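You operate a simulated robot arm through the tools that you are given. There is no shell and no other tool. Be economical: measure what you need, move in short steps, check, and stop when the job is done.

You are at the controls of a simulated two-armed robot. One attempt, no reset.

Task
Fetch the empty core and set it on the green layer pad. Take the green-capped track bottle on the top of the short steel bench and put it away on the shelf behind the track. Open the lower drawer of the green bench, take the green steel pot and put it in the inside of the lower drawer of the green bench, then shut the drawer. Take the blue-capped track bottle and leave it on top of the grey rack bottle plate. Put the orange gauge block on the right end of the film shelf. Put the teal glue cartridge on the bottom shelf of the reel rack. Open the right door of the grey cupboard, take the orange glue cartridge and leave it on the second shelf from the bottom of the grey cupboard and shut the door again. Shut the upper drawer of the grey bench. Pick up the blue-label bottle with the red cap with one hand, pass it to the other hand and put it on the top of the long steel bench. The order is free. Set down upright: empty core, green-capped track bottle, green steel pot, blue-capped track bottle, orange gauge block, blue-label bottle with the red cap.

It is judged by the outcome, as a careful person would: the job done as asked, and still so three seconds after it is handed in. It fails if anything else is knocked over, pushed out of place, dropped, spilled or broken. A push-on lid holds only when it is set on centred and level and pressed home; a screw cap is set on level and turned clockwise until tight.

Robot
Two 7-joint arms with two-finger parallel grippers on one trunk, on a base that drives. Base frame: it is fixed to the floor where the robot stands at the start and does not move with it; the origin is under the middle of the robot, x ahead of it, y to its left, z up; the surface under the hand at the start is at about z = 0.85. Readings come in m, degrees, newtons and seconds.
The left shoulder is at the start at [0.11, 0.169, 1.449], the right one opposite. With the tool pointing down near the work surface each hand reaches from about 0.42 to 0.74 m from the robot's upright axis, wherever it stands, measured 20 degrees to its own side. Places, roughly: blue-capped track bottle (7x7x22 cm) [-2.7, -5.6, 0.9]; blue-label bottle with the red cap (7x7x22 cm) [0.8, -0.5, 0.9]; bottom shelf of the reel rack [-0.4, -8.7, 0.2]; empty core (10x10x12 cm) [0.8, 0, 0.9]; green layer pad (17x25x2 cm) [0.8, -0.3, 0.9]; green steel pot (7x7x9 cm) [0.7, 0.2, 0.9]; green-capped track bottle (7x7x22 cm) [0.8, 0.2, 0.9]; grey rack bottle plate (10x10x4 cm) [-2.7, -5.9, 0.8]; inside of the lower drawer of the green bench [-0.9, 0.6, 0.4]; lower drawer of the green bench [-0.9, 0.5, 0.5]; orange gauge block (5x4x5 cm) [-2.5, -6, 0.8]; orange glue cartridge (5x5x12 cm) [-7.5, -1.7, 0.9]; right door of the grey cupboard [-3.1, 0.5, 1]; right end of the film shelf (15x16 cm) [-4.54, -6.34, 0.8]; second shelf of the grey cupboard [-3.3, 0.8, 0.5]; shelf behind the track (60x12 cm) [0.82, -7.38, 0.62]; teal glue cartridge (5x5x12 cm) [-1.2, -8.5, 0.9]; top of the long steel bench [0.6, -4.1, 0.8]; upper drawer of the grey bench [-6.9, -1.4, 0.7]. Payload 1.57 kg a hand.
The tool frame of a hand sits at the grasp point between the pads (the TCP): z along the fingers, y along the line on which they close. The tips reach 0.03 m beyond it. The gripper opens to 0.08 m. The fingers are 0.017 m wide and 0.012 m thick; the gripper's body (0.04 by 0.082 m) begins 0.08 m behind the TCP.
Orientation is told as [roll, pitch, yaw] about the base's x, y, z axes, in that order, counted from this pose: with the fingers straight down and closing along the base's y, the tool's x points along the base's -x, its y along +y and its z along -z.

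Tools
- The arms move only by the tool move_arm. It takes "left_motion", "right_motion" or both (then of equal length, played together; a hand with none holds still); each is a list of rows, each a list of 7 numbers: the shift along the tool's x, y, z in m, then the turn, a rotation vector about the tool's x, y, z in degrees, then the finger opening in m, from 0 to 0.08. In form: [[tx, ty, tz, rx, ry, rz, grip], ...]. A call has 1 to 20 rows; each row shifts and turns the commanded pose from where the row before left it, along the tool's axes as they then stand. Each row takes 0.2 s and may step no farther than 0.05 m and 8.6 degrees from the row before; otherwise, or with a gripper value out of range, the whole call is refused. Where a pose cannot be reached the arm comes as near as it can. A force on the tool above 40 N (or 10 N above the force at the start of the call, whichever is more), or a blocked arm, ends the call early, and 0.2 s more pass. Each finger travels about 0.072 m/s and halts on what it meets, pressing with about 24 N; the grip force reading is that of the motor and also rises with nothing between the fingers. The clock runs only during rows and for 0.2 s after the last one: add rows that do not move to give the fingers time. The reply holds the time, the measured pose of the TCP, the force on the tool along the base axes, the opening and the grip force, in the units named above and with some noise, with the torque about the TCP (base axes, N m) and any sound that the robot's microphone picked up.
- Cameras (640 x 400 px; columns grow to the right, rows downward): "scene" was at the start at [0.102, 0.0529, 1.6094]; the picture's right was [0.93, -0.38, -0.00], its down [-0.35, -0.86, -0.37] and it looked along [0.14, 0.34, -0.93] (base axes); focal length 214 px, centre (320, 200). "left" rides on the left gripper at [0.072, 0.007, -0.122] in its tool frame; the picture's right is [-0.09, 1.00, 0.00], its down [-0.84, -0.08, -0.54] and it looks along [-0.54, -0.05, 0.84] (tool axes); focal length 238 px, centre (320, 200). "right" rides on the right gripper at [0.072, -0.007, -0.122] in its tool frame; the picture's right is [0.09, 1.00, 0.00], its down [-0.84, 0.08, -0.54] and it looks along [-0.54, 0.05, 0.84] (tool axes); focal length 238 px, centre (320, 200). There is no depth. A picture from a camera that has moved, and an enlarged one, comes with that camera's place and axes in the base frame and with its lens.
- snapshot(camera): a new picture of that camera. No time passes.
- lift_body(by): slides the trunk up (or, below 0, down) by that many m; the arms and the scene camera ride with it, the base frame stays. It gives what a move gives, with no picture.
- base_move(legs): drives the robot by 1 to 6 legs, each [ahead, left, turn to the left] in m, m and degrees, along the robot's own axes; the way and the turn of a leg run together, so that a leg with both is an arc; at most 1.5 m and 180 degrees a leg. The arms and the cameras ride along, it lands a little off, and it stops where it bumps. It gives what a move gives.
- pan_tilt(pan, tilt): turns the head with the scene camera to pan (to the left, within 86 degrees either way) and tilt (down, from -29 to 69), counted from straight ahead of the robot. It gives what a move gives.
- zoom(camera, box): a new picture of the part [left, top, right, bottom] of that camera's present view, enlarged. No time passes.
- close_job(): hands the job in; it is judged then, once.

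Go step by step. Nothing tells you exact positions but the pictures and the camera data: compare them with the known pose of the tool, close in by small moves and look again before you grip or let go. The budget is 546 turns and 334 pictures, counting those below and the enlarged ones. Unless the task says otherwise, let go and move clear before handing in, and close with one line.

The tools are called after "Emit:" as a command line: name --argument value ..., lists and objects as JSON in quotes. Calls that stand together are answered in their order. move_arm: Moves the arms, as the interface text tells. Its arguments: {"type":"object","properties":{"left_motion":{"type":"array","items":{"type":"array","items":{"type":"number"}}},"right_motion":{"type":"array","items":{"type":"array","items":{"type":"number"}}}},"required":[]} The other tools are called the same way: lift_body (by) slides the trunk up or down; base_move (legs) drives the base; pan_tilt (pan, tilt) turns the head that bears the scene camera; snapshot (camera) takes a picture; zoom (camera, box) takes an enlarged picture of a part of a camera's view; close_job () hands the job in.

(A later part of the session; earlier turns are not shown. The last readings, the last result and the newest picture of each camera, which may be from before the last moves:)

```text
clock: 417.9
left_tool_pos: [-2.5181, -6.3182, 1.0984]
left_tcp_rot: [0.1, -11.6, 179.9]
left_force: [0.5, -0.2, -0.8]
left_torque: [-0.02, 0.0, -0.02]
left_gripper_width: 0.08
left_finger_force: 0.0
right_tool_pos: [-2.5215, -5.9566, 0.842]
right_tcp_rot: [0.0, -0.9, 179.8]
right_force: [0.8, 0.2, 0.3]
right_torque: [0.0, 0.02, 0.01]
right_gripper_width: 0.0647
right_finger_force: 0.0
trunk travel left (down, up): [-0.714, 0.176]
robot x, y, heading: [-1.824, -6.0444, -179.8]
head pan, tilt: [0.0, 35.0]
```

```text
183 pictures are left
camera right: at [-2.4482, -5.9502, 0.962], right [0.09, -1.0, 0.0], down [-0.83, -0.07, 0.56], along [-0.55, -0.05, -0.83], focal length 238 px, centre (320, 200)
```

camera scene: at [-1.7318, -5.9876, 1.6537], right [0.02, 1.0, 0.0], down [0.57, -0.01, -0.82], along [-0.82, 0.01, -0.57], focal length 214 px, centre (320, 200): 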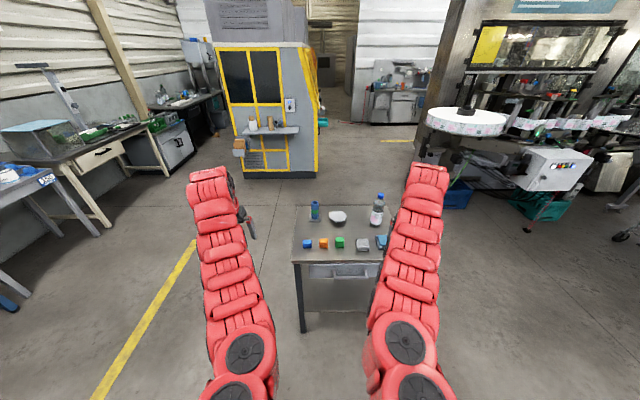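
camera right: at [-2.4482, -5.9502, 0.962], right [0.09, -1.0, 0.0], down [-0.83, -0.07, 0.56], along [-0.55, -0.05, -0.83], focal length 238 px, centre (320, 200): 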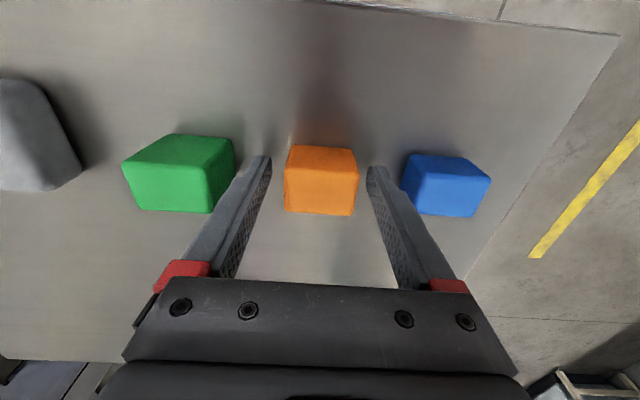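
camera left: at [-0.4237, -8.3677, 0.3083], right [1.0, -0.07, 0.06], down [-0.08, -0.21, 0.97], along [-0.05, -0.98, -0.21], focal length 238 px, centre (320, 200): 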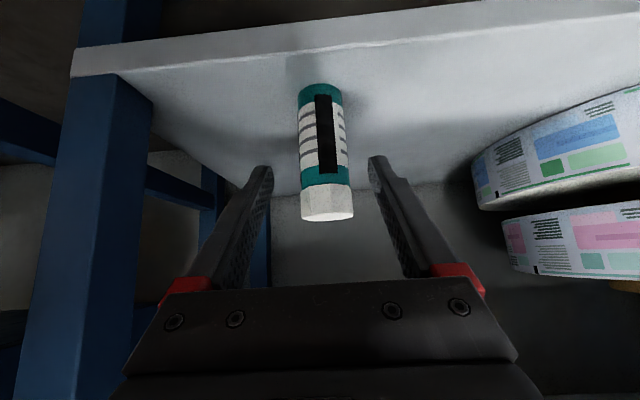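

Emit:
move_arm --right_motion '[[0, 0, 0, 0, 0, 0, 0.02], [0, 0, 0, 0, 0, 0, 0.02], [0, 0, 0, 0, 0, 0, 0.02], [0, 0, 0, 0, 0, 0, 0.02]]'

Emit:
lift_body --by 0.1

Emit:
snapshot --camera "right"

```text
clock: 418.9
left_tool_pos: [-2.5185, -6.3188, 1.0965]
left_tcp_rot: [0.2, -11.6, 179.9]
left_force: [-0.3, 0.4, 0.4]
left_torque: [0.01, 0.01, 0.0]
left_gripper_width: 0.0799
left_finger_force: 0.1
right_tool_pos: [-2.5226, -5.9575, 0.8409]
right_tcp_rot: [0.1, -0.8, 179.8]
right_force: [0.1, -0.2, 2.9]
right_torque: [0.07, 0.04, 0.0]
right_gripper_width: 0.0442
right_finger_force: 23.9
trunk travel left (down, up): [-0.714, 0.176]
robot x, y, heading: [-1.8198, -6.0457, -180.1]
head pan, tilt: [0.0, 35.0]
```

```text
clock: 420.3
left_tool_pos: [-2.5184, -6.318, 1.1966]
left_tcp_rot: [0.1, -11.4, 179.9]
left_force: [-0.4, 0.2, -0.7]
left_torque: [-0.03, 0.02, 0.04]
left_gripper_width: 0.0801
left_finger_force: 0.0
right_tool_pos: [-2.5234, -5.9566, 0.9408]
right_tcp_rot: [0.1, -0.8, 179.8]
right_force: [-0.3, -0.5, -1.2]
right_torque: [-0.02, 0.03, 0.02]
right_gripper_width: 0.0443
right_finger_force: 24.5
trunk travel left (down, up): [-0.814, 0.076]
robot x, y, heading: [-1.8223, -6.0456, -179.7]
head pan, tilt: [0.0, 35.0]
```

```text
182 pictures are left
camera right: at [-2.449, -5.9504, 1.0612], right [0.09, -1.0, 0.0], down [-0.83, -0.07, 0.55], along [-0.55, -0.05, -0.83], focal length 238 px, centre (320, 200)
```

right: 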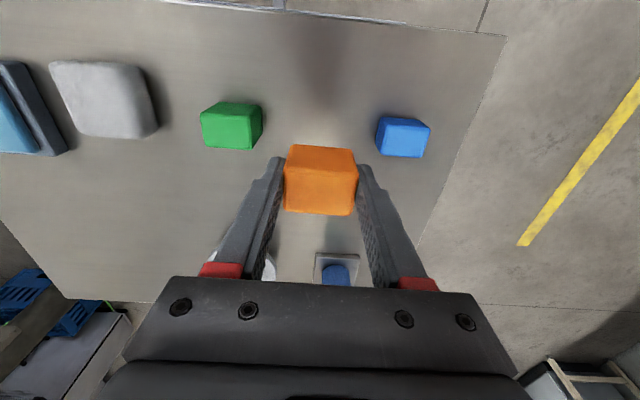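

The orange block is held. I'll back off, pass to the left of the table and approach the machine with the film shelf.

Emit:
base_move --legs '[[-0.4, 0, 0], [0, 0.9, 0], [1.5, 0, 0]]'

Emit:
snapshot --camera "scene"

```text
clock: 434.3
left_tool_pos: [-3.6066, -7.2366, 1.1959]
left_tcp_rot: [0.2, -11.6, 179.5]
left_force: [0.2, -0.2, -0.1]
left_torque: [-0.01, -0.04, 0.01]
left_gripper_width: 0.08
left_finger_force: 0.0
right_tool_pos: [-3.6069, -6.875, 0.9404]
right_tcp_rot: [0.1, -0.8, 179.4]
right_force: [-0.2, -0.3, -0.1]
right_torque: [-0.01, 0.0, -0.03]
right_gripper_width: 0.044
right_finger_force: 23.8
trunk travel left (down, up): [-0.814, 0.076]
robot x, y, heading: [-2.9071, -6.9691, 179.4]
head pan, tilt: [0.0, 35.0]
```

```text
181 pictures are left
camera scene: at [-3.0753, -6.9674, 1.7038], right [0.01, 1.0, 0.0], down [0.57, 0.0, -0.82], along [-0.82, 0.0, -0.57], focal length 214 px, centre (320, 200)
```

scene: 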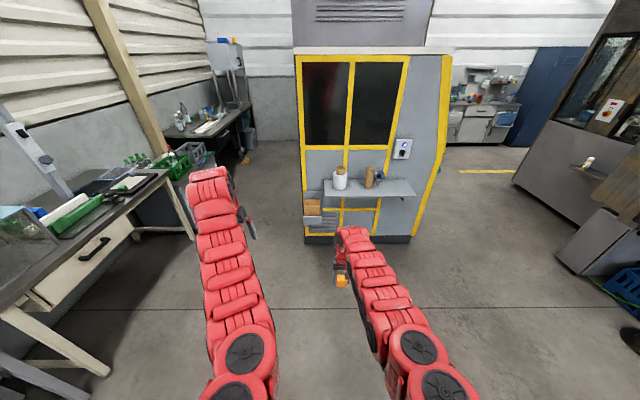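

The film shelf on the yellow-framed machine is clear at its right end, around (-4.54, -6.34). I'll move in.

Emit:
base_move --legs '[[0, -0.53, 0.5], [0.6, 0, 0]]'

Emit:
snapshot --camera "scene"

Emit:
snapshot --camera "right"

```text
clock: 440.3
left_tool_pos: [-4.195, -6.7101, 1.1969]
left_tcp_rot: [0.2, -11.6, 179.3]
left_force: [0.3, -0.4, -0.3]
left_torque: [0.05, 0.05, 0.05]
left_gripper_width: 0.08
left_finger_force: 0.0
right_tool_pos: [-4.1964, -6.3488, 0.9414]
right_tcp_rot: [0.1, -0.9, 179.2]
right_force: [-0.5, 0.6, -0.4]
right_torque: [0.02, -0.01, -0.04]
right_gripper_width: 0.0441
right_finger_force: 23.5
trunk travel left (down, up): [-0.814, 0.076]
robot x, y, heading: [-3.4955, -6.4463, 179.5]
head pan, tilt: [0.0, 35.0]
```

```text
180 pictures are left
camera scene: at [-3.663, -6.4429, 1.7038], right [0.01, 1.0, 0.0], down [0.57, 0.0, -0.82], along [-0.82, 0.01, -0.57], focal length 214 px, centre (320, 200)
```

scene: 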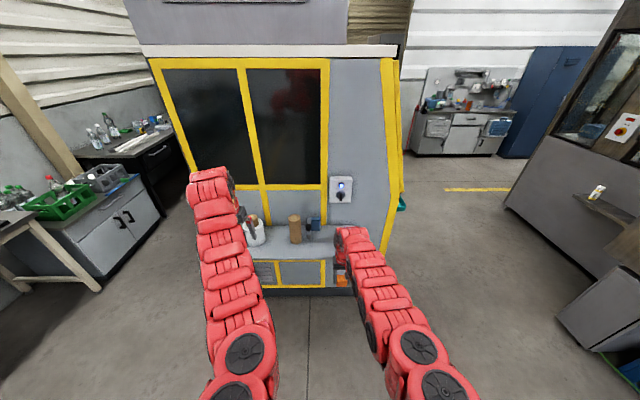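

```text
179 pictures are left
camera right: at [-4.1218, -6.3436, 1.0618], right [0.08, -1.0, 0.0], down [-0.83, -0.06, 0.55], along [-0.55, -0.04, -0.83], focal length 238 px, centre (320, 200)
```

right: 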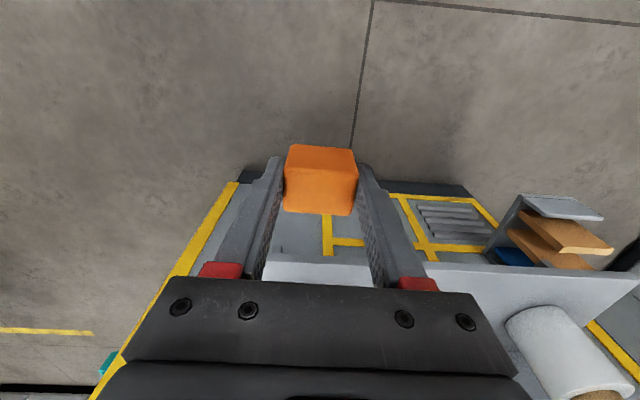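

Emit:
base_move --legs '[[0.24, 0, 0.5]]'

Emit:
snapshot --camera "right"

Emit:
snapshot --camera "scene"

```text
clock: 442.1
left_tool_pos: [-4.4384, -6.7119, 1.1977]
left_tcp_rot: [0.2, -11.6, 179.5]
left_force: [0.8, -0.1, -1.1]
left_torque: [0.01, 0.04, 0.0]
left_gripper_width: 0.0796
left_finger_force: 0.1
right_tool_pos: [-4.4407, -6.349, 0.9411]
right_tcp_rot: [0.1, -1.0, 179.4]
right_force: [-0.3, -0.6, -0.9]
right_torque: [-0.01, 0.0, -0.01]
right_gripper_width: 0.044
right_finger_force: 24.4
trunk travel left (down, up): [-0.814, 0.076]
robot x, y, heading: [-3.7391, -6.4421, 179.7]
head pan, tilt: [0.0, 35.0]
```

```text
178 pictures are left
camera right: at [-4.3661, -6.3441, 1.062], right [0.08, -1.0, 0.0], down [-0.83, -0.07, 0.55], along [-0.55, -0.05, -0.83], focal length 238 px, centre (320, 200)
```

right: 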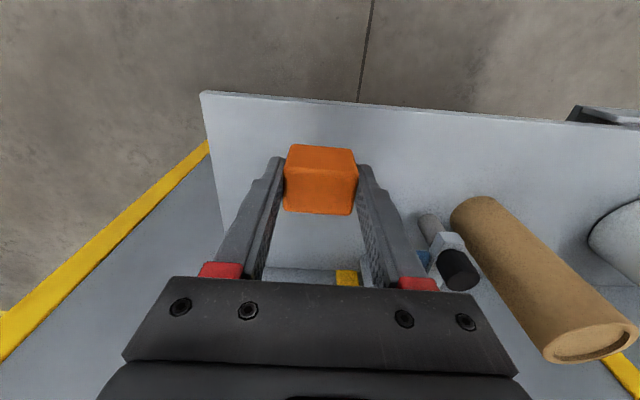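

```text
177 pictures are left
camera scene: at [-3.9068, -6.4417, 1.7039], right [0.0, 1.0, 0.0], down [0.57, 0.0, -0.82], along [-0.82, 0.0, -0.57], focal length 214 px, centre (320, 200)
```

scene: 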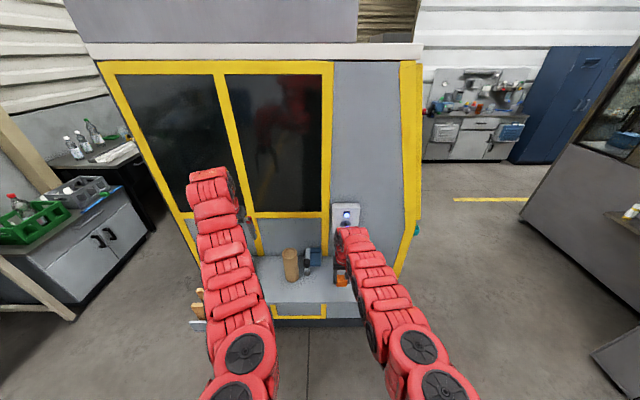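

Emit:
base_move --legs '[[0.09, -0.018, 0.2]]'

Emit:
lift_body --by -0.08

Emit:
snapshot --camera "right"

```text
clock: 443.2
left_tool_pos: [-4.5248, -6.6954, 1.196]
left_tcp_rot: [0.2, -11.7, 179.7]
left_force: [0.2, -0.1, -0.9]
left_torque: [0.01, -0.01, 0.04]
left_gripper_width: 0.0797
left_finger_force: 0.0
right_tool_pos: [-4.5267, -6.3349, 0.9425]
right_tcp_rot: [0.1, -0.9, 179.5]
right_force: [-1.1, 0.6, -1.1]
right_torque: [0.01, 0.02, 0.04]
right_gripper_width: 0.0442
right_finger_force: 23.8
trunk travel left (down, up): [-0.814, 0.076]
robot x, y, heading: [-3.8255, -6.4228, 180.0]
head pan, tilt: [0.0, 35.0]
```

```text
clock: 444.3
left_tool_pos: [-4.5262, -6.6953, 1.1157]
left_tcp_rot: [0.2, -11.5, 179.6]
left_force: [-1.0, 0.7, -0.9]
left_torque: [-0.03, -0.01, 0.0]
left_gripper_width: 0.0803
left_finger_force: 0.1
right_tool_pos: [-4.5283, -6.3334, 0.8601]
right_tcp_rot: [0.1, -0.9, 179.6]
right_force: [-0.1, -0.8, -0.1]
right_torque: [-0.01, 0.0, 0.01]
right_gripper_width: 0.0443
right_finger_force: 24.1
trunk travel left (down, up): [-0.734, 0.156]
robot x, y, heading: [-3.8278, -6.4247, 179.8]
head pan, tilt: [0.0, 35.0]
```

```text
176 pictures are left
camera right: at [-4.4546, -6.3275, 0.9813], right [0.08, -1.0, 0.0], down [-0.83, -0.07, 0.55], along [-0.55, -0.05, -0.83], focal length 238 px, centre (320, 200)
```

right: 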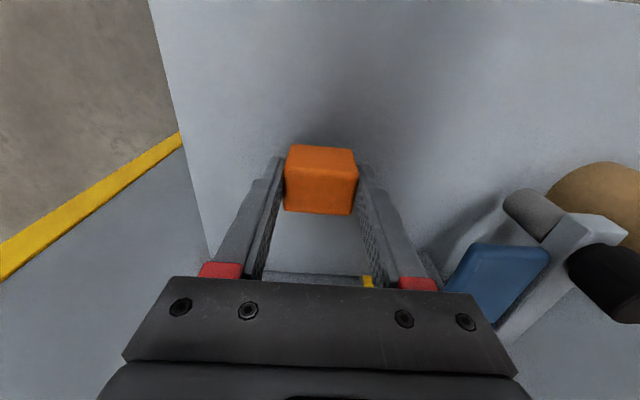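

Emit:
lift_body --by -0.012

Emit:
move_arm --right_motion '[[0, 0, 0.002, 0, 0, 0, 0.02], [0, 0, 0.002, 0, 0, 0, 0.02], [0, 0, 0.002, 0, 0, 0, 0.02], [0, 0, 0, 0, 0, 0, 0.02]]'

```text
clock: 444.9
left_tool_pos: [-4.5268, -6.695, 1.1048]
left_tcp_rot: [0.3, -11.7, 179.7]
left_force: [0.5, 0.0, 0.4]
left_torque: [0.03, 0.03, 0.02]
left_gripper_width: 0.0799
left_finger_force: 0.2
right_tool_pos: [-4.5278, -6.3339, 0.8505]
right_tcp_rot: [0.2, -0.8, 179.5]
right_force: [-0.3, -0.1, -1.2]
right_torque: [-0.03, 0.02, -0.02]
right_gripper_width: 0.0442
right_finger_force: 24.4
trunk travel left (down, up): [-0.722, 0.168]
robot x, y, heading: [-3.8278, -6.425, 179.6]
head pan, tilt: [0.0, 35.0]
```

```text
clock: 445.9
left_tool_pos: [-4.5258, -6.6953, 1.1041]
left_tcp_rot: [0.2, -11.6, 179.6]
left_force: [-0.3, -0.4, -0.7]
left_torque: [0.0, -0.03, 0.0]
left_gripper_width: 0.08
left_finger_force: 0.0
right_tool_pos: [-4.5277, -6.3343, 0.8453]
right_tcp_rot: [0.1, -0.8, 179.6]
right_force: [-0.3, -0.1, -2.0]
right_torque: [0.0, -0.03, -0.02]
right_gripper_width: 0.0443
right_finger_force: 24.5
trunk travel left (down, up): [-0.722, 0.168]
robot x, y, heading: [-3.827, -6.4224, 180.1]
head pan, tilt: [0.0, 35.0]
```

Emit:
move_arm --right_motion '[[0, 0, 0.002, 0, 0, 0, 0.02], [0, 0, 0.002, 0, 0, 0, 0.02], [0, 0, 0.002, 0, 0, 0, 0.02], [0, 0, 0, 0, 0, 0, 0.02]]'

```text
clock: 446.9
left_tool_pos: [-4.5255, -6.6952, 1.104]
left_tcp_rot: [0.4, -11.6, 179.7]
left_force: [0.2, 1.0, -0.7]
left_torque: [0.01, -0.07, 0.04]
left_gripper_width: 0.0799
left_finger_force: 0.1
right_tool_pos: [-4.5263, -6.3325, 0.8429]
right_tcp_rot: [0.1, -1.0, 179.5]
right_force: [0.0, -0.1, -0.7]
right_torque: [0.0, 0.02, -0.01]
right_gripper_width: 0.0441
right_finger_force: 23.8
right hand out of reach, approached as far as the arm can: row 1
trunk travel left (down, up): [-0.722, 0.168]
robot x, y, heading: [-3.8274, -6.425, 179.8]
head pan, tilt: [0.0, 35.0]
```

Emit:
lift_body --by -0.004

Emit:
zoom --camera "scene" --box '[280, 210, 400, 310]'

```text
clock: 447.5
left_tool_pos: [-4.5238, -6.6951, 1.1011]
left_tcp_rot: [0.3, -11.6, 179.7]
left_force: [0.5, -0.3, -0.4]
left_torque: [0.0, 0.03, 0.0]
left_gripper_width: 0.0801
left_finger_force: 0.1
right_tool_pos: [-4.5258, -6.3335, 0.8415]
right_tcp_rot: [0.0, -1.1, 179.6]
right_force: [-0.8, 0.7, 19.0]
right_torque: [0.06, 0.02, 0.0]
right_gripper_width: 0.0446
right_finger_force: 24.4
trunk travel left (down, up): [-0.718, 0.172]
robot x, y, heading: [-3.8291, -6.4282, 179.7]
head pan, tilt: [0.0, 35.0]
```

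```text
4.00 times, centred on (340, 260) of scene
camera zoom: at [-3.9929, -6.4242, 1.6083], right [0.0, 1.0, 0.0], down [0.57, 0.0, -0.82], along [-0.82, 0.0, -0.57], focal length 858 px, centre (240, -40)
```

zoom: 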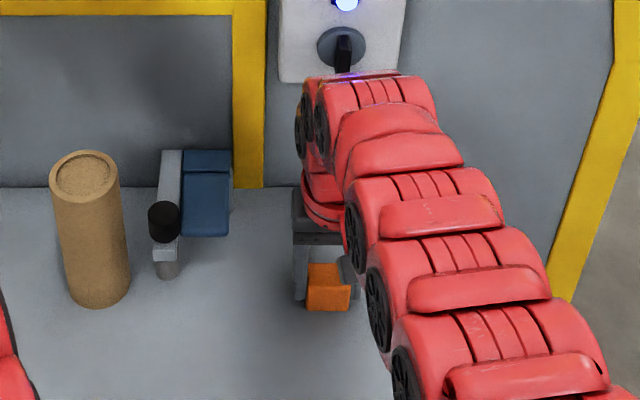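

Contact. I'll release and rise straight up with the trunk, away from the switch panel.

Emit:
move_arm --right_motion '[[0, 0, -0.001, 0, 0, 0, 0.06], [0, 0, 0, 0, 0, 0, 0.06], [0, 0, 0, 0, 0, 0, 0.06]]'

Emit:
lift_body --by 0.08

Emit:
snapshot --camera "right"

```text
clock: 448.3
left_tool_pos: [-4.5267, -6.696, 1.0994]
left_tcp_rot: [0.4, -11.5, 179.6]
left_force: [-0.3, -0.1, 0.6]
left_torque: [0.0, 0.02, 0.02]
left_gripper_width: 0.0803
left_finger_force: 0.1
right_tool_pos: [-4.5245, -6.3328, 0.8387]
right_tcp_rot: [0.2, -0.9, 179.6]
right_force: [1.2, 0.1, 0.6]
right_torque: [-0.02, 0.0, -0.01]
right_gripper_width: 0.0599
right_finger_force: 0.1
trunk travel left (down, up): [-0.718, 0.172]
robot x, y, heading: [-3.8265, -6.4264, 179.9]
head pan, tilt: [0.0, 35.0]
```

```text
clock: 449.4
left_tool_pos: [-4.5256, -6.6955, 1.1803]
left_tcp_rot: [0.3, -11.5, 179.7]
left_force: [0.2, 0.0, -0.4]
left_torque: [-0.02, -0.02, -0.03]
left_gripper_width: 0.0799
left_finger_force: 0.0
right_tool_pos: [-4.5252, -6.333, 0.9184]
right_tcp_rot: [0.1, -0.9, 179.6]
right_force: [0.4, -0.6, 0.2]
right_torque: [-0.01, -0.01, 0.02]
right_gripper_width: 0.06
right_finger_force: 0.0
trunk travel left (down, up): [-0.798, 0.092]
robot x, y, heading: [-3.8257, -6.4263, 180.0]
head pan, tilt: [0.0, 35.0]
```

```text
174 pictures are left
camera right: at [-4.4519, -6.3268, 1.039], right [0.08, -1.0, 0.0], down [-0.83, -0.07, 0.55], along [-0.55, -0.05, -0.83], focal length 238 px, centre (320, 200)
```

right: 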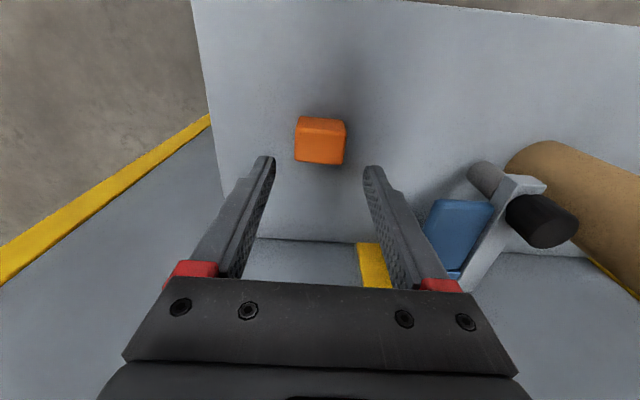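

The orange block stands on the right end of the film shelf. I'll back off and look for the route to the grey bench in the northwest.

Emit:
base_move --legs '[[-0.5, 0, 0], [0, -0.9, 0]]'

Emit:
pan_tilt --pan -20 --tilt 20

Emit:
snapshot --camera "scene"

Emit:
pan_tilt --pan -80 --tilt 25

Emit:
snapshot --camera "scene"

```text
clock: 456.7
left_tool_pos: [-4.0183, -5.7939, 1.1807]
left_tcp_rot: [0.1, -11.5, 178.8]
left_force: [-0.4, -0.2, 0.5]
left_torque: [0.01, 0.02, 0.01]
left_gripper_width: 0.0802
left_finger_force: 0.0
right_tool_pos: [-4.0117, -5.4309, 0.9181]
right_tcp_rot: [0.1, -0.8, 178.6]
right_force: [0.9, 0.3, -0.7]
right_torque: [0.0, -0.02, 0.0]
right_gripper_width: 0.06
right_finger_force: 0.1
trunk travel left (down, up): [-0.798, 0.092]
robot x, y, heading: [-3.3165, -5.535, 179.0]
head pan, tilt: [0.0, 35.0]
```

```text
clock: 457.5
left_tool_pos: [-4.0186, -5.7945, 1.1801]
left_tcp_rot: [0.2, -11.6, 178.8]
left_force: [-0.9, -0.1, 0.1]
left_torque: [-0.01, 0.02, -0.02]
left_gripper_width: 0.0801
left_finger_force: 0.0
right_tool_pos: [-4.0124, -5.4322, 0.9182]
right_tcp_rot: [0.0, -0.9, 178.7]
right_force: [-0.1, 0.2, -0.6]
right_torque: [-0.02, -0.03, -0.01]
right_gripper_width: 0.06
right_finger_force: 0.0
trunk travel left (down, up): [-0.798, 0.092]
robot x, y, heading: [-3.315, -5.5348, 178.9]
head pan, tilt: [-20.0, 20.0]
```

```text
173 pictures are left
camera scene: at [-3.4823, -5.4993, 1.7115], right [0.36, 0.93, 0.0], down [0.32, -0.12, -0.94], along [-0.88, 0.34, -0.34], focal length 214 px, centre (320, 200)
```

scene: 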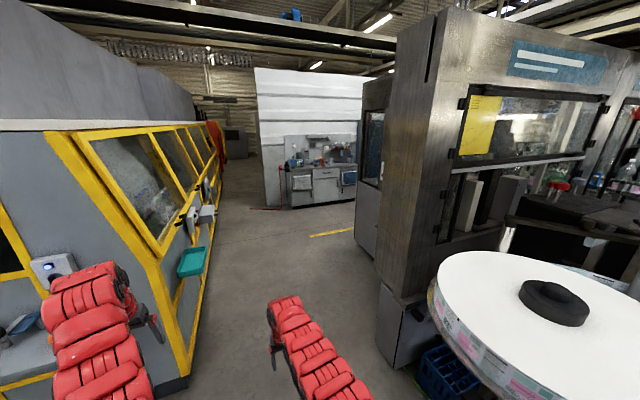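

```text
clock: 458.8
left_tool_pos: [-4.0171, -5.7932, 1.1803]
left_tcp_rot: [0.3, -11.6, 178.8]
left_force: [0.7, -0.1, 1.4]
left_torque: [0.02, -0.01, 0.0]
left_gripper_width: 0.0801
left_finger_force: 0.2
right_tool_pos: [-4.0129, -5.4316, 0.9191]
right_tcp_rot: [0.1, -0.7, 178.7]
right_force: [-0.2, -0.2, 0.2]
right_torque: [0.0, -0.01, -0.01]
right_gripper_width: 0.0599
right_finger_force: 0.1
trunk travel left (down, up): [-0.798, 0.092]
robot x, y, heading: [-3.315, -5.5373, 178.8]
head pan, tilt: [-80.0, 25.0]
```

```text
172 pictures are left
camera scene: at [-3.4098, -5.4416, 1.7035], right [0.99, 0.16, 0.0], down [0.07, -0.42, -0.91], along [-0.14, 0.9, -0.42], focal length 214 px, centre (320, 200)
```

scene: 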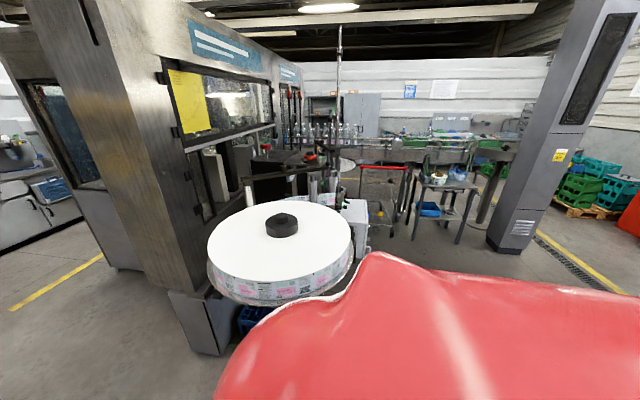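

There's an aisle along y≈-5.3 between the two machines. I'll line up with it and drive through.

Emit:
pan_tilt --pan 0 --tilt 25

Emit:
base_move --legs '[[0, -0.25, 1], [1.5, 0, 0], [0.8, 0, 0]]'

Emit:
snapshot --camera "scene"

```text
clock: 460.3
left_tool_pos: [-4.0182, -5.7942, 1.1798]
left_tcp_rot: [0.2, -11.6, 178.7]
left_force: [0.3, 0.1, 0.5]
left_torque: [-0.02, 0.03, -0.01]
left_gripper_width: 0.0801
left_finger_force: 0.0
right_tool_pos: [-4.0124, -5.4312, 0.9187]
right_tcp_rot: [0.1, -0.8, 178.7]
right_force: [-0.7, 0.1, 0.2]
right_torque: [0.02, 0.0, -0.01]
right_gripper_width: 0.0602
right_finger_force: 0.1
trunk travel left (down, up): [-0.798, 0.092]
robot x, y, heading: [-3.3148, -5.5374, 179.3]
head pan, tilt: [0.0, 25.0]
```

```text
clock: 473.2
left_tool_pos: [-6.3342, -5.4993, 1.1798]
left_tcp_rot: [0.3, -11.7, 178.5]
left_force: [-0.2, -0.4, -0.4]
left_torque: [-0.01, 0.01, 0.02]
left_gripper_width: 0.0803
left_finger_force: 0.1
right_tool_pos: [-6.3249, -5.1367, 0.9199]
right_tcp_rot: [0.2, -0.8, 178.3]
right_force: [0.5, 0.7, -0.6]
right_torque: [0.01, 0.0, 0.01]
right_gripper_width: 0.0601
right_finger_force: 0.0
trunk travel left (down, up): [-0.798, 0.092]
robot x, y, heading: [-5.6327, -5.2406, 178.6]
head pan, tilt: [0.0, 25.0]
```

```text
171 pictures are left
camera scene: at [-5.8011, -5.2378, 1.7036], right [0.02, 1.0, 0.0], down [0.42, -0.01, -0.91], along [-0.91, 0.02, -0.42], focal length 214 px, centre (320, 200)
```

scene: 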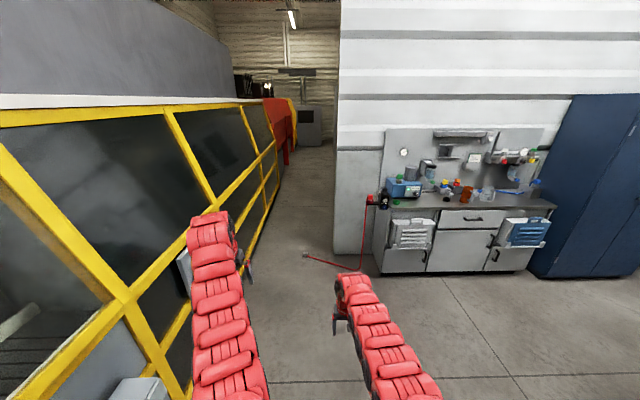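

The bench and blue cupboard here aren't my targets. I'll go a little further and turn right to face north.

Emit:
base_move --legs '[[0.5, -0.3, 0], [0, 0, -88.5]]'

Emit:
snapshot --camera "scene"

```text
clock: 480.3
left_tool_pos: [-6.3801, -4.2286, 1.1807]
left_tcp_rot: [0.3, -11.6, 88.3]
left_force: [0.5, -0.5, -0.7]
left_torque: [0.01, -0.01, 0.0]
left_gripper_width: 0.0803
left_finger_force: 0.0
right_tool_pos: [-6.0156, -4.237, 0.9193]
right_tcp_rot: [0.1, -0.9, 88.2]
right_force: [-1.1, -0.3, 0.3]
right_torque: [-0.01, 0.01, 0.08]
right_gripper_width: 0.06
right_finger_force: 0.1
trunk travel left (down, up): [-0.798, 0.092]
robot x, y, heading: [-6.1289, -4.9265, 88.3]
head pan, tilt: [0.0, 25.0]
```

```text
170 pictures are left
camera scene: at [-6.1204, -4.7594, 1.7035], right [1.0, -0.03, 0.0], down [-0.01, -0.42, -0.91], along [0.02, 0.91, -0.42], focal length 214 px, centre (320, 200)
```

scene: 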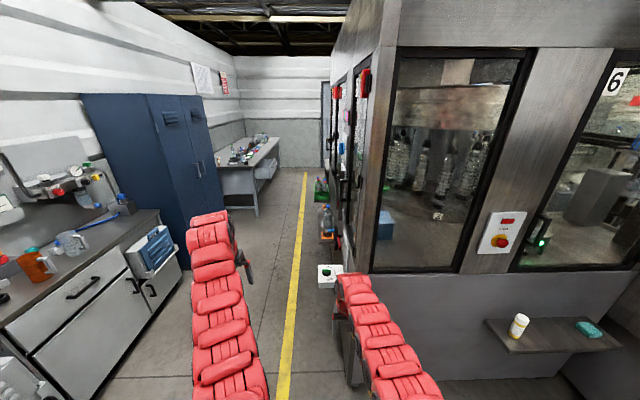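

The grey bench is further up on the left wall. I'll shift left to stay clear of the machine and drive north.

Emit:
base_move --legs '[[0, 0.3, 1.7], [1.5, 0, 0], [0.6, 0, 0]]'

Emit:
pan_tilt --pan 35 --tilt 30

Emit:
snapshot --camera "scene"

```text
clock: 492.5
left_tool_pos: [-6.6676, -2.0987, 1.18]
left_tcp_rot: [0.3, -11.5, 88.6]
left_force: [0.3, 0.0, 0.7]
left_torque: [0.01, 0.01, 0.06]
left_gripper_width: 0.0801
left_finger_force: 0.1
right_tool_pos: [-6.3051, -2.1059, 0.9197]
right_tcp_rot: [0.1, -0.8, 88.6]
right_force: [-0.6, -0.2, -0.3]
right_torque: [0.0, -0.04, 0.01]
right_gripper_width: 0.0598
right_finger_force: 0.0
trunk travel left (down, up): [-0.798, 0.092]
robot x, y, heading: [-6.4149, -2.8017, 89.1]
head pan, tilt: [0.0, 25.0]
```

```text
clock: 493.5
left_tool_pos: [-6.6682, -2.0988, 1.1805]
left_tcp_rot: [0.2, -11.7, 88.6]
left_force: [0.0, 0.6, -0.6]
left_torque: [0.03, 0.0, 0.01]
left_gripper_width: 0.08
left_finger_force: 0.0
right_tool_pos: [-6.3049, -2.1048, 0.9182]
right_tcp_rot: [0.1, -0.7, 88.6]
right_force: [-0.6, 0.9, 1.1]
right_torque: [-0.01, 0.01, 0.02]
right_gripper_width: 0.0599
right_finger_force: 0.1
trunk travel left (down, up): [-0.798, 0.092]
robot x, y, heading: [-6.4101, -2.7983, 88.6]
head pan, tilt: [35.0, 30.0]
```

```text
169 pictures are left
camera scene: at [-6.457, -2.6456, 1.6956], right [0.83, 0.56, 0.0], down [0.28, -0.42, -0.87], along [-0.48, 0.72, -0.5], focal length 214 px, centre (320, 200)
```

scene: 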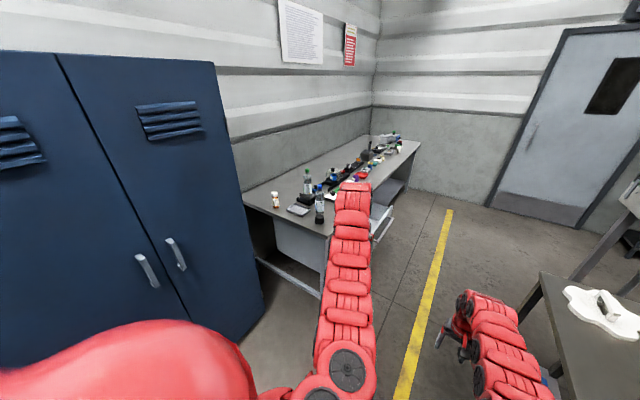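

The grey bench along the west wall has its upper drawer open, and the orange cartridge is near its south end. I'll go a bit closer for a better look.

Emit:
base_move --legs '[[0.35, 0, 1.2]]'

Emit:
snapshot --camera "scene"

Emit:
zoom --camera "scene" --box '[230, 120, 430, 300]'

```text
clock: 495.7
left_tool_pos: [-6.6797, -1.7621, 1.1817]
left_tcp_rot: [0.4, -11.6, 90.0]
left_force: [-0.9, -1.4, -0.5]
left_torque: [-0.02, 0.02, -0.04]
left_gripper_width: 0.0801
left_finger_force: 0.0
right_tool_pos: [-6.3174, -1.7606, 0.9183]
right_tcp_rot: [0.0, -0.8, 90.0]
right_force: [-0.3, 1.0, -0.2]
right_torque: [-0.01, 0.06, -0.01]
right_gripper_width: 0.0601
right_finger_force: 0.0
trunk travel left (down, up): [-0.798, 0.092]
robot x, y, heading: [-6.4077, -2.4577, 90.1]
head pan, tilt: [35.0, 30.0]
```

```text
168 pictures are left
camera scene: at [-6.4576, -2.3047, 1.6957], right [0.82, 0.58, 0.0], down [0.29, -0.41, -0.87], along [-0.5, 0.71, -0.5], focal length 214 px, centre (320, 200)
```

scene: 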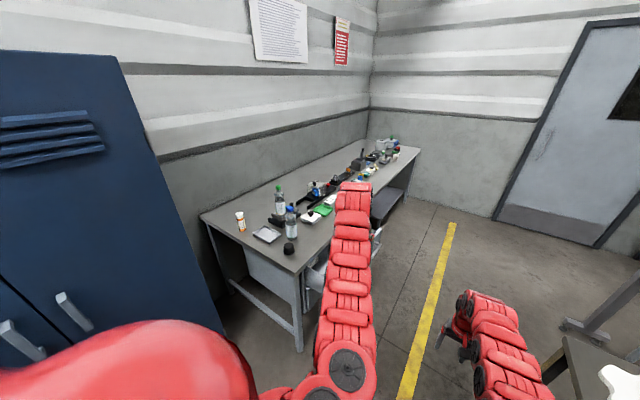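

```text
2.22 times, centred on (330, 210) of scene
camera zoom: at [-6.4576, -2.3047, 1.6957], right [0.82, 0.58, 0.0], down [0.29, -0.41, -0.87], along [-0.5, 0.71, -0.5], focal length 477 px, centre (298, 178)
```

zoom: 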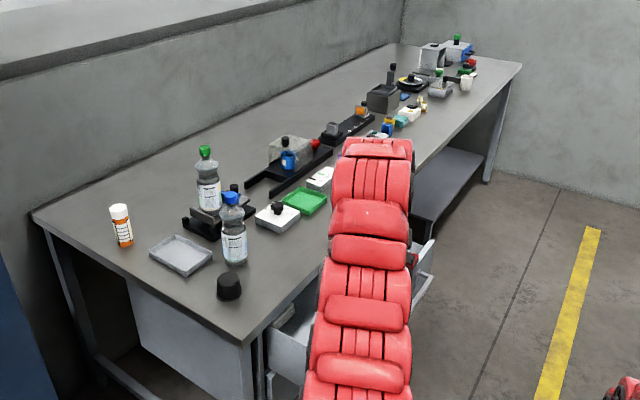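

Emit:
snapshot --camera "left"

Emit:
snapshot --camera "right"

```text
166 pictures are left
camera left: at [-6.6857, -1.858, 1.285], right [-1.0, 0.09, 0.02], down [0.08, 0.71, 0.7], along [0.05, 0.7, -0.72], focal length 238 px, centre (320, 200)
```

left: 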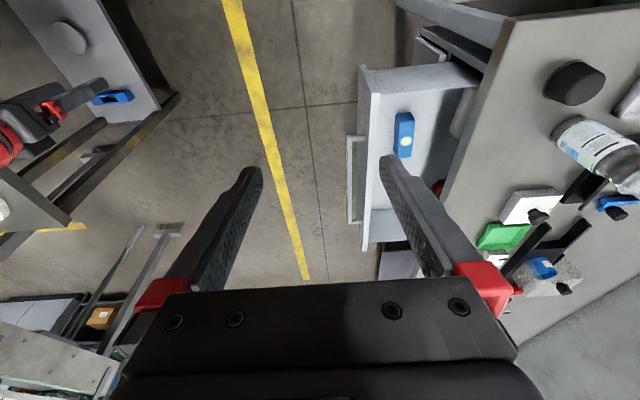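

```text
165 pictures are left
camera right: at [-6.3106, -1.8349, 1.0393], right [-1.0, -0.09, 0.0], down [-0.07, 0.83, 0.55], along [-0.05, 0.55, -0.83], focal length 238 px, centre (320, 200)
```

right: 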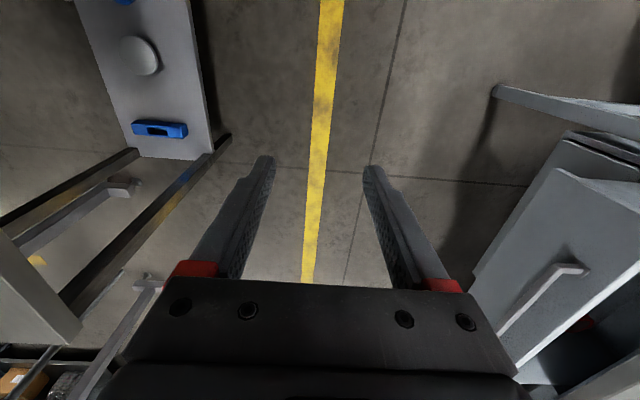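

The drawer front is open to x≈-6.79, spanning y -1.71 to -1.09 with its top at z≈0.64. I'll turn the left hand to point sideways (west), then shut the drawer by strafing left. First I raise the right hand and rotate the left.

Emit:
base_move --legs '[[0, -0.1, 0]]'

Emit:
move_arm --right_motion '[[0, 0, -0.04, 0, 0, 0, 0.06], [0, 0, -0.04, 0, 0, 0, 0.06], [0, 0, -0.04, 0, 0, 0, 0.06], [0, 0, -0.04, 0, 0, 0, 0.06], [0, 0, -0.04, 0, 0, 0, 0.06], [0, 0, -0.04, 0, 0, 0, 0.06], [0, 0, 0, 0, 0, 0, 0.06], [0, 0, 0, 0, 0, 0, 0.06], [0, 0, 0, 0, 0, 0, 0.06], [0, 0, 0, 0, 0, 0, 0.06], [0, 0, 0, 0, 0, 0, 0.06], [0, 0, 0, 0, 0, 0, 0.06], [0, 0, 0, 0, 0, 0, 0.06]]' --left_motion '[[0, 0, 0, 0, 5.8, 0, 0], [0, 0, 0, 0, 5.8, 0, 0], [0, 0, 0, -8.2, 0, 0, 0], [0, 0, 0, -8.2, 0, 0, 0], [0, 0, 0, -8.2, 0, 0, 0], [0, 0, 0, -8.2, 0, 0, 0], [0, 0, 0, -8.2, 0, 0, 0], [0, 0, 0, -8.2, 0, 0, 0], [0, 0, 0, -8.2, 0, 0, 0], [0, 0, 0, -8.2, 0, 0, 0], [0, 0, 0, -8.2, 0, 0, 0], [0, 0, 0, -8.2, 0, 0, 0], [0, 0, 0, -8, 0, 0, 0]]'

Emit:
snapshot --camera "scene"

```text
clock: 496.9
left_tool_pos: [-6.5803, -1.7618, 1.1805]
left_tcp_rot: [0.3, -11.6, 90.0]
left_force: [-0.7, -0.1, -0.4]
left_torque: [-0.03, 0.01, 0.0]
left_gripper_width: 0.08
left_finger_force: 0.2
right_tool_pos: [-6.217, -1.7599, 0.9192]
right_tcp_rot: [0.1, -0.8, 89.8]
right_force: [0.5, 0.4, 0.5]
right_torque: [0.0, 0.0, 0.04]
right_gripper_width: 0.0602
right_finger_force: 0.1
trunk travel left (down, up): [-0.798, 0.092]
robot x, y, heading: [-6.3074, -2.4598, 89.7]
head pan, tilt: [35.0, 30.0]
```

```text
clock: 499.7
left_tool_pos: [-6.5782, -1.7802, 1.1796]
left_tcp_rot: [90.4, 0.0, 89.9]
left_force: [0.2, 1.0, 0.1]
left_torque: [-0.01, 0.01, -0.01]
left_gripper_width: 0.0
left_finger_force: 21.6
left hand out of reach, approached as far as the arm can: row 12, 13
right_tool_pos: [-6.2178, -1.7645, 1.159]
right_tcp_rot: [0.1, -0.7, 89.7]
right_force: [0.7, -0.2, 0.0]
right_torque: [-0.01, -0.02, 0.01]
right_gripper_width: 0.0601
right_finger_force: 0.0
trunk travel left (down, up): [-0.798, 0.092]
robot x, y, heading: [-6.3035, -2.4602, 90.1]
head pan, tilt: [35.0, 30.0]
```

```text
164 pictures are left
camera scene: at [-6.358, -2.3035, 1.6955], right [0.82, 0.58, 0.0], down [0.29, -0.41, -0.87], along [-0.5, 0.71, -0.5], focal length 214 px, centre (320, 200)
```

scene: 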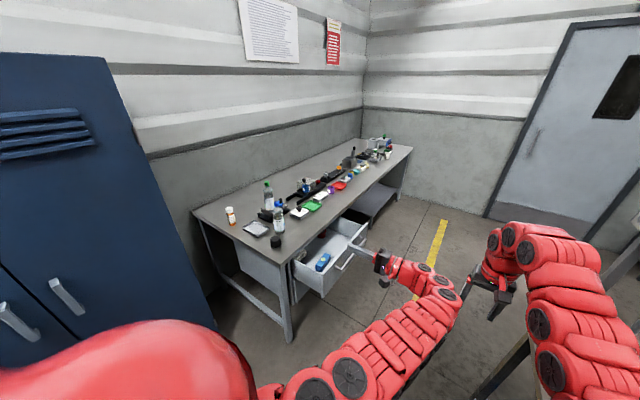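

The left hand now points west. I'll zoom on the drawer.

Emit:
zoom --camera "scene" --box '[220, 170, 400, 320]'

Emit:
snapshot --camera "left"

```text
2.67 times, centred on (310, 245) of scene
camera zoom: at [-6.358, -2.3035, 1.6955], right [0.82, 0.58, 0.0], down [0.29, -0.41, -0.87], along [-0.5, 0.71, -0.5], focal length 572 px, centre (347, 80)
```

zoom: 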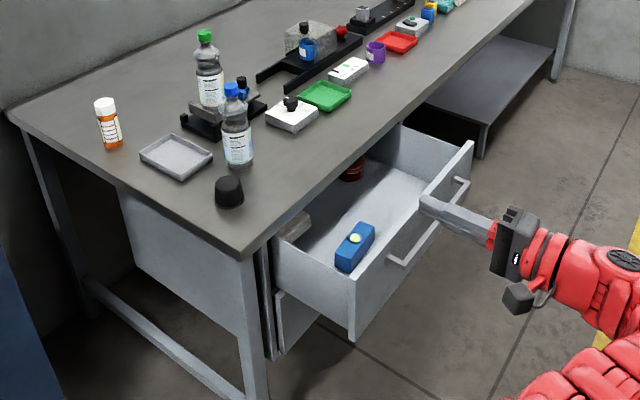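

```text
162 pictures are left
camera left: at [-6.4564, -1.8529, 1.1843], right [0.01, 0.09, 1.0], down [0.54, 0.84, -0.08], along [-0.84, 0.54, -0.04], focal length 238 px, centre (320, 200)
```

left: 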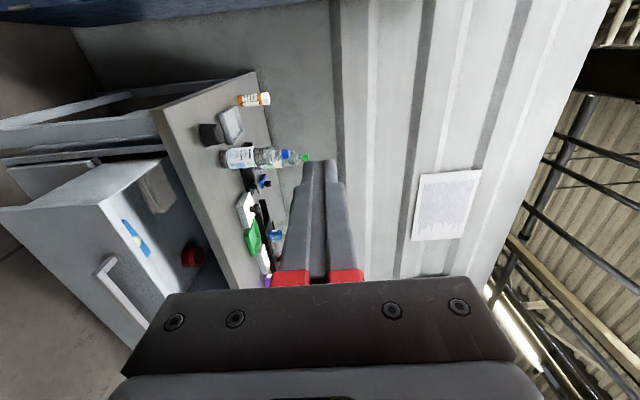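

The drawer front is about 13 cm high and centred near y=-1.40. I'll push its panel at y≈-1.60, beside the handle, after lowering the trunk and moving forward.

Emit:
lift_body --by -0.4

Emit:
base_move --legs '[[0.17, 0, 0]]'

Emit:
zoom --camera "scene" --box '[180, 120, 460, 300]'

Emit:
snapshot --camera "left"

```text
clock: 503.5
left_tool_pos: [-6.5787, -1.7806, 0.7776]
left_tcp_rot: [90.3, 0.0, 90.0]
left_force: [0.5, 0.3, 0.2]
left_torque: [-0.03, 0.01, 0.0]
left_gripper_width: 0.0
left_finger_force: 21.6
right_tool_pos: [-6.2161, -1.7646, 0.7589]
right_tcp_rot: [0.1, -0.8, 89.8]
right_force: [0.2, 0.0, -0.2]
right_torque: [0.01, -0.03, 0.0]
right_gripper_width: 0.0602
right_finger_force: 0.1
trunk travel left (down, up): [-0.398, 0.492]
robot x, y, heading: [-6.3021, -2.4591, 90.2]
head pan, tilt: [35.0, 30.0]
```

```text
clock: 505.0
left_tool_pos: [-6.5778, -1.6096, 0.7787]
left_tcp_rot: [90.2, 0.2, 90.0]
left_force: [1.2, 0.4, -1.0]
left_torque: [0.01, 0.02, 0.01]
left_gripper_width: 0.0
left_finger_force: 21.8
right_tool_pos: [-6.2157, -1.5936, 0.7591]
right_tcp_rot: [0.1, -0.8, 89.8]
right_force: [0.4, 0.6, -0.4]
right_torque: [-0.01, -0.02, -0.03]
right_gripper_width: 0.0602
right_finger_force: 0.1
trunk travel left (down, up): [-0.398, 0.492]
robot x, y, heading: [-6.306, -2.2896, 90.2]
head pan, tilt: [35.0, 30.0]
```

```text
2.22 times, centred on (320, 210) of scene
camera zoom: at [-6.3576, -2.1318, 1.2954], right [0.82, 0.57, 0.0], down [0.29, -0.41, -0.87], along [-0.5, 0.71, -0.5], focal length 477 px, centre (320, 178)
```

zoom: 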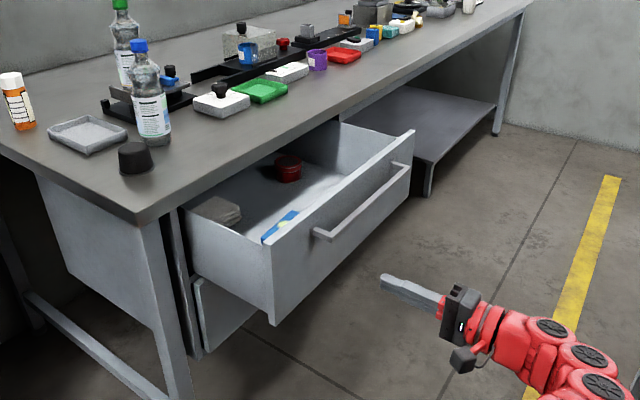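

```text
160 pictures are left
camera left: at [-6.456, -1.6815, 0.7836], right [0.01, 0.09, 1.0], down [0.54, 0.84, -0.08], along [-0.84, 0.54, -0.05], focal length 238 px, centre (320, 200)
```

left: 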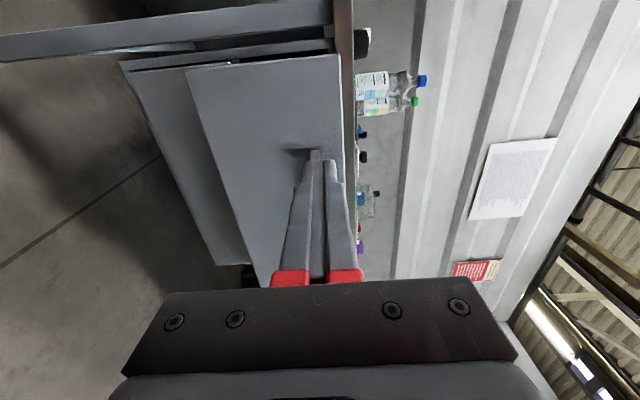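

The tip faces the panel near its top. I'll lower 4 cm and move forward 2 cm, then strafe left until near contact.

Emit:
lift_body --by -0.045

Emit:
base_move --legs '[[0.015, 0, 0], [0, 0.16, 0]]'

Emit:
zoom --camera "scene" --box '[180, 120, 460, 300]'

Emit:
snapshot --camera "left"

```text
clock: 505.8
left_tool_pos: [-6.5779, -1.6094, 0.7355]
left_tcp_rot: [90.3, 0.0, 90.0]
left_force: [0.3, -0.2, -0.1]
left_torque: [-0.03, -0.03, -0.01]
left_gripper_width: 0.0
left_finger_force: 21.4
right_tool_pos: [-6.2164, -1.5945, 0.7134]
right_tcp_rot: [0.0, -0.7, 89.7]
right_force: [-0.2, -0.3, 0.1]
right_torque: [0.02, 0.04, 0.01]
right_gripper_width: 0.0601
right_finger_force: 0.0
trunk travel left (down, up): [-0.353, 0.537]
robot x, y, heading: [-6.3067, -2.2854, 90.3]
head pan, tilt: [35.0, 30.0]
```

```text
clock: 507.6
left_tool_pos: [-6.7416, -1.5953, 0.7335]
left_tcp_rot: [90.2, 0.0, 90.2]
left_force: [-0.6, 0.3, 0.3]
left_torque: [0.03, -0.01, -0.02]
left_gripper_width: 0.0
left_finger_force: 21.1
right_tool_pos: [-6.38, -1.5792, 0.7142]
right_tcp_rot: [0.0, -0.8, 90.0]
right_force: [-0.7, 0.6, -0.2]
right_torque: [-0.01, -0.03, -0.01]
right_gripper_width: 0.0601
right_finger_force: 0.1
trunk travel left (down, up): [-0.353, 0.537]
robot x, y, heading: [-6.4695, -2.271, 90.4]
head pan, tilt: [35.0, 30.0]
```

```text
2.22 times, centred on (320, 210) of scene
camera zoom: at [-6.519, -2.1187, 1.2505], right [0.82, 0.58, 0.0], down [0.29, -0.41, -0.87], along [-0.5, 0.71, -0.5], focal length 477 px, centre (320, 178)
```

zoom: 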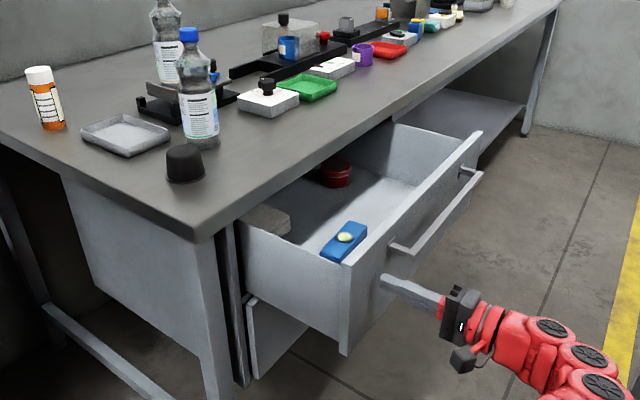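

```text
158 pictures are left
camera left: at [-6.6186, -1.6683, 0.7391], right [0.0, 0.09, 1.0], down [0.54, 0.84, -0.08], along [-0.84, 0.54, -0.05], focal length 238 px, centre (320, 200)
```

left: 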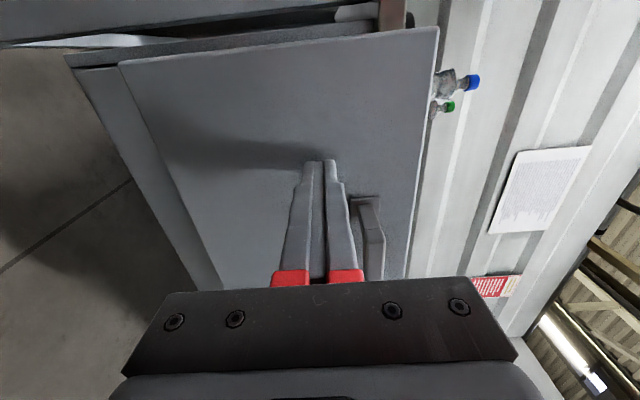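

The fist is at the panel, just beside the handle's end. I'll push by strafing left.

Emit:
base_move --legs '[[0, 0.14, 0]]'

Emit:
zoom --camera "scene" --box '[180, 120, 460, 300]'

```text
clock: 508.9
left_tool_pos: [-6.8797, -1.5963, 0.7334]
left_tcp_rot: [90.1, 0.0, 90.2]
left_force: [-0.8, -0.1, -0.4]
left_torque: [0.02, 0.03, -0.01]
left_gripper_width: 0.0002
left_finger_force: 21.4
right_tool_pos: [-6.5171, -1.5797, 0.7144]
right_tcp_rot: [-0.1, -0.8, 90.1]
right_force: [-0.5, 0.7, -0.1]
right_torque: [-0.01, -0.03, 0.01]
right_gripper_width: 0.0599
right_finger_force: 0.1
trunk travel left (down, up): [-0.353, 0.537]
robot x, y, heading: [-6.6043, -2.2714, 90.2]
head pan, tilt: [35.0, 30.0]
```

```text
2.22 times, centred on (320, 210) of scene
camera zoom: at [-6.6574, -2.1192, 1.2505], right [0.82, 0.58, 0.0], down [0.29, -0.41, -0.87], along [-0.5, 0.71, -0.5], focal length 477 px, centre (320, 178)
```

zoom: 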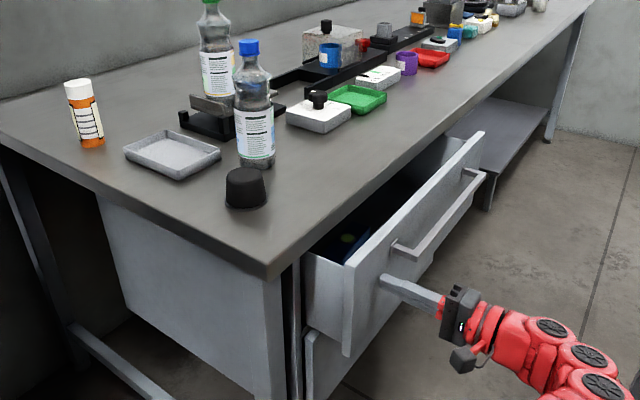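

Nearly shut. I'll push the rest with the force-watched arm.

Emit:
move_arm --left_motion '[[0, 0, 0.02, 0, 0, 0, 0], [0, 0, 0.02, 0, 0, 0, 0], [0, 0, 0.02, 0, 0, 0, 0], [0, 0, 0.015, 0, 0, 0, 0], [0, 0, 0.01, 0, 0, 0, 0], [0, 0, 0.01, 0, 0, 0, 0]]'

Emit:
zoom --camera "scene" --box '[180, 120, 460, 300]'

```text
clock: 510.2
left_tool_pos: [-6.959, -1.596, 0.7299]
left_tcp_rot: [90.1, 0.3, 89.9]
left_force: [9.9, -7.0, 2.2]
left_torque: [-0.04, 0.04, 0.26]
left_gripper_width: 0.0
left_finger_force: 21.2
right_tool_pos: [-6.515, -1.5803, 0.7148]
right_tcp_rot: [0.1, -0.9, 90.0]
right_force: [0.2, 0.1, -0.1]
right_torque: [-0.01, -0.04, -0.03]
right_gripper_width: 0.0602
right_finger_force: 0.1
trunk travel left (down, up): [-0.353, 0.537]
robot x, y, heading: [-6.5997, -2.2758, 90.3]
head pan, tilt: [35.0, 30.0]
stopped in row 6 (left hand): the force on the tool passed its limit at 47 N (the readings are from after the stop); the commanded pose is now the measured one
```

```text
2.22 times, centred on (320, 210) of scene
camera zoom: at [-6.655, -2.1205, 1.2508], right [0.82, 0.58, 0.0], down [0.29, -0.41, -0.87], along [-0.5, 0.71, -0.5], focal length 477 px, centre (320, 178)
```

zoom: 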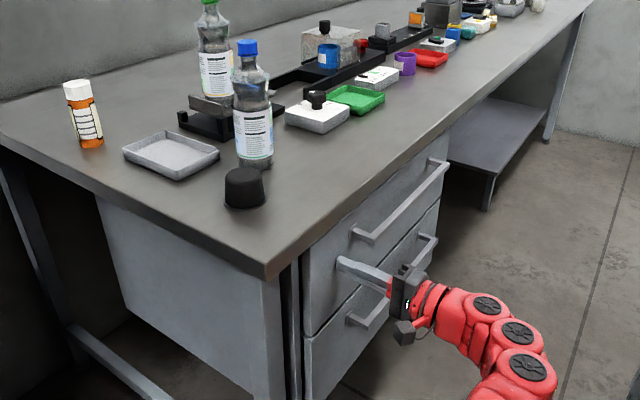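

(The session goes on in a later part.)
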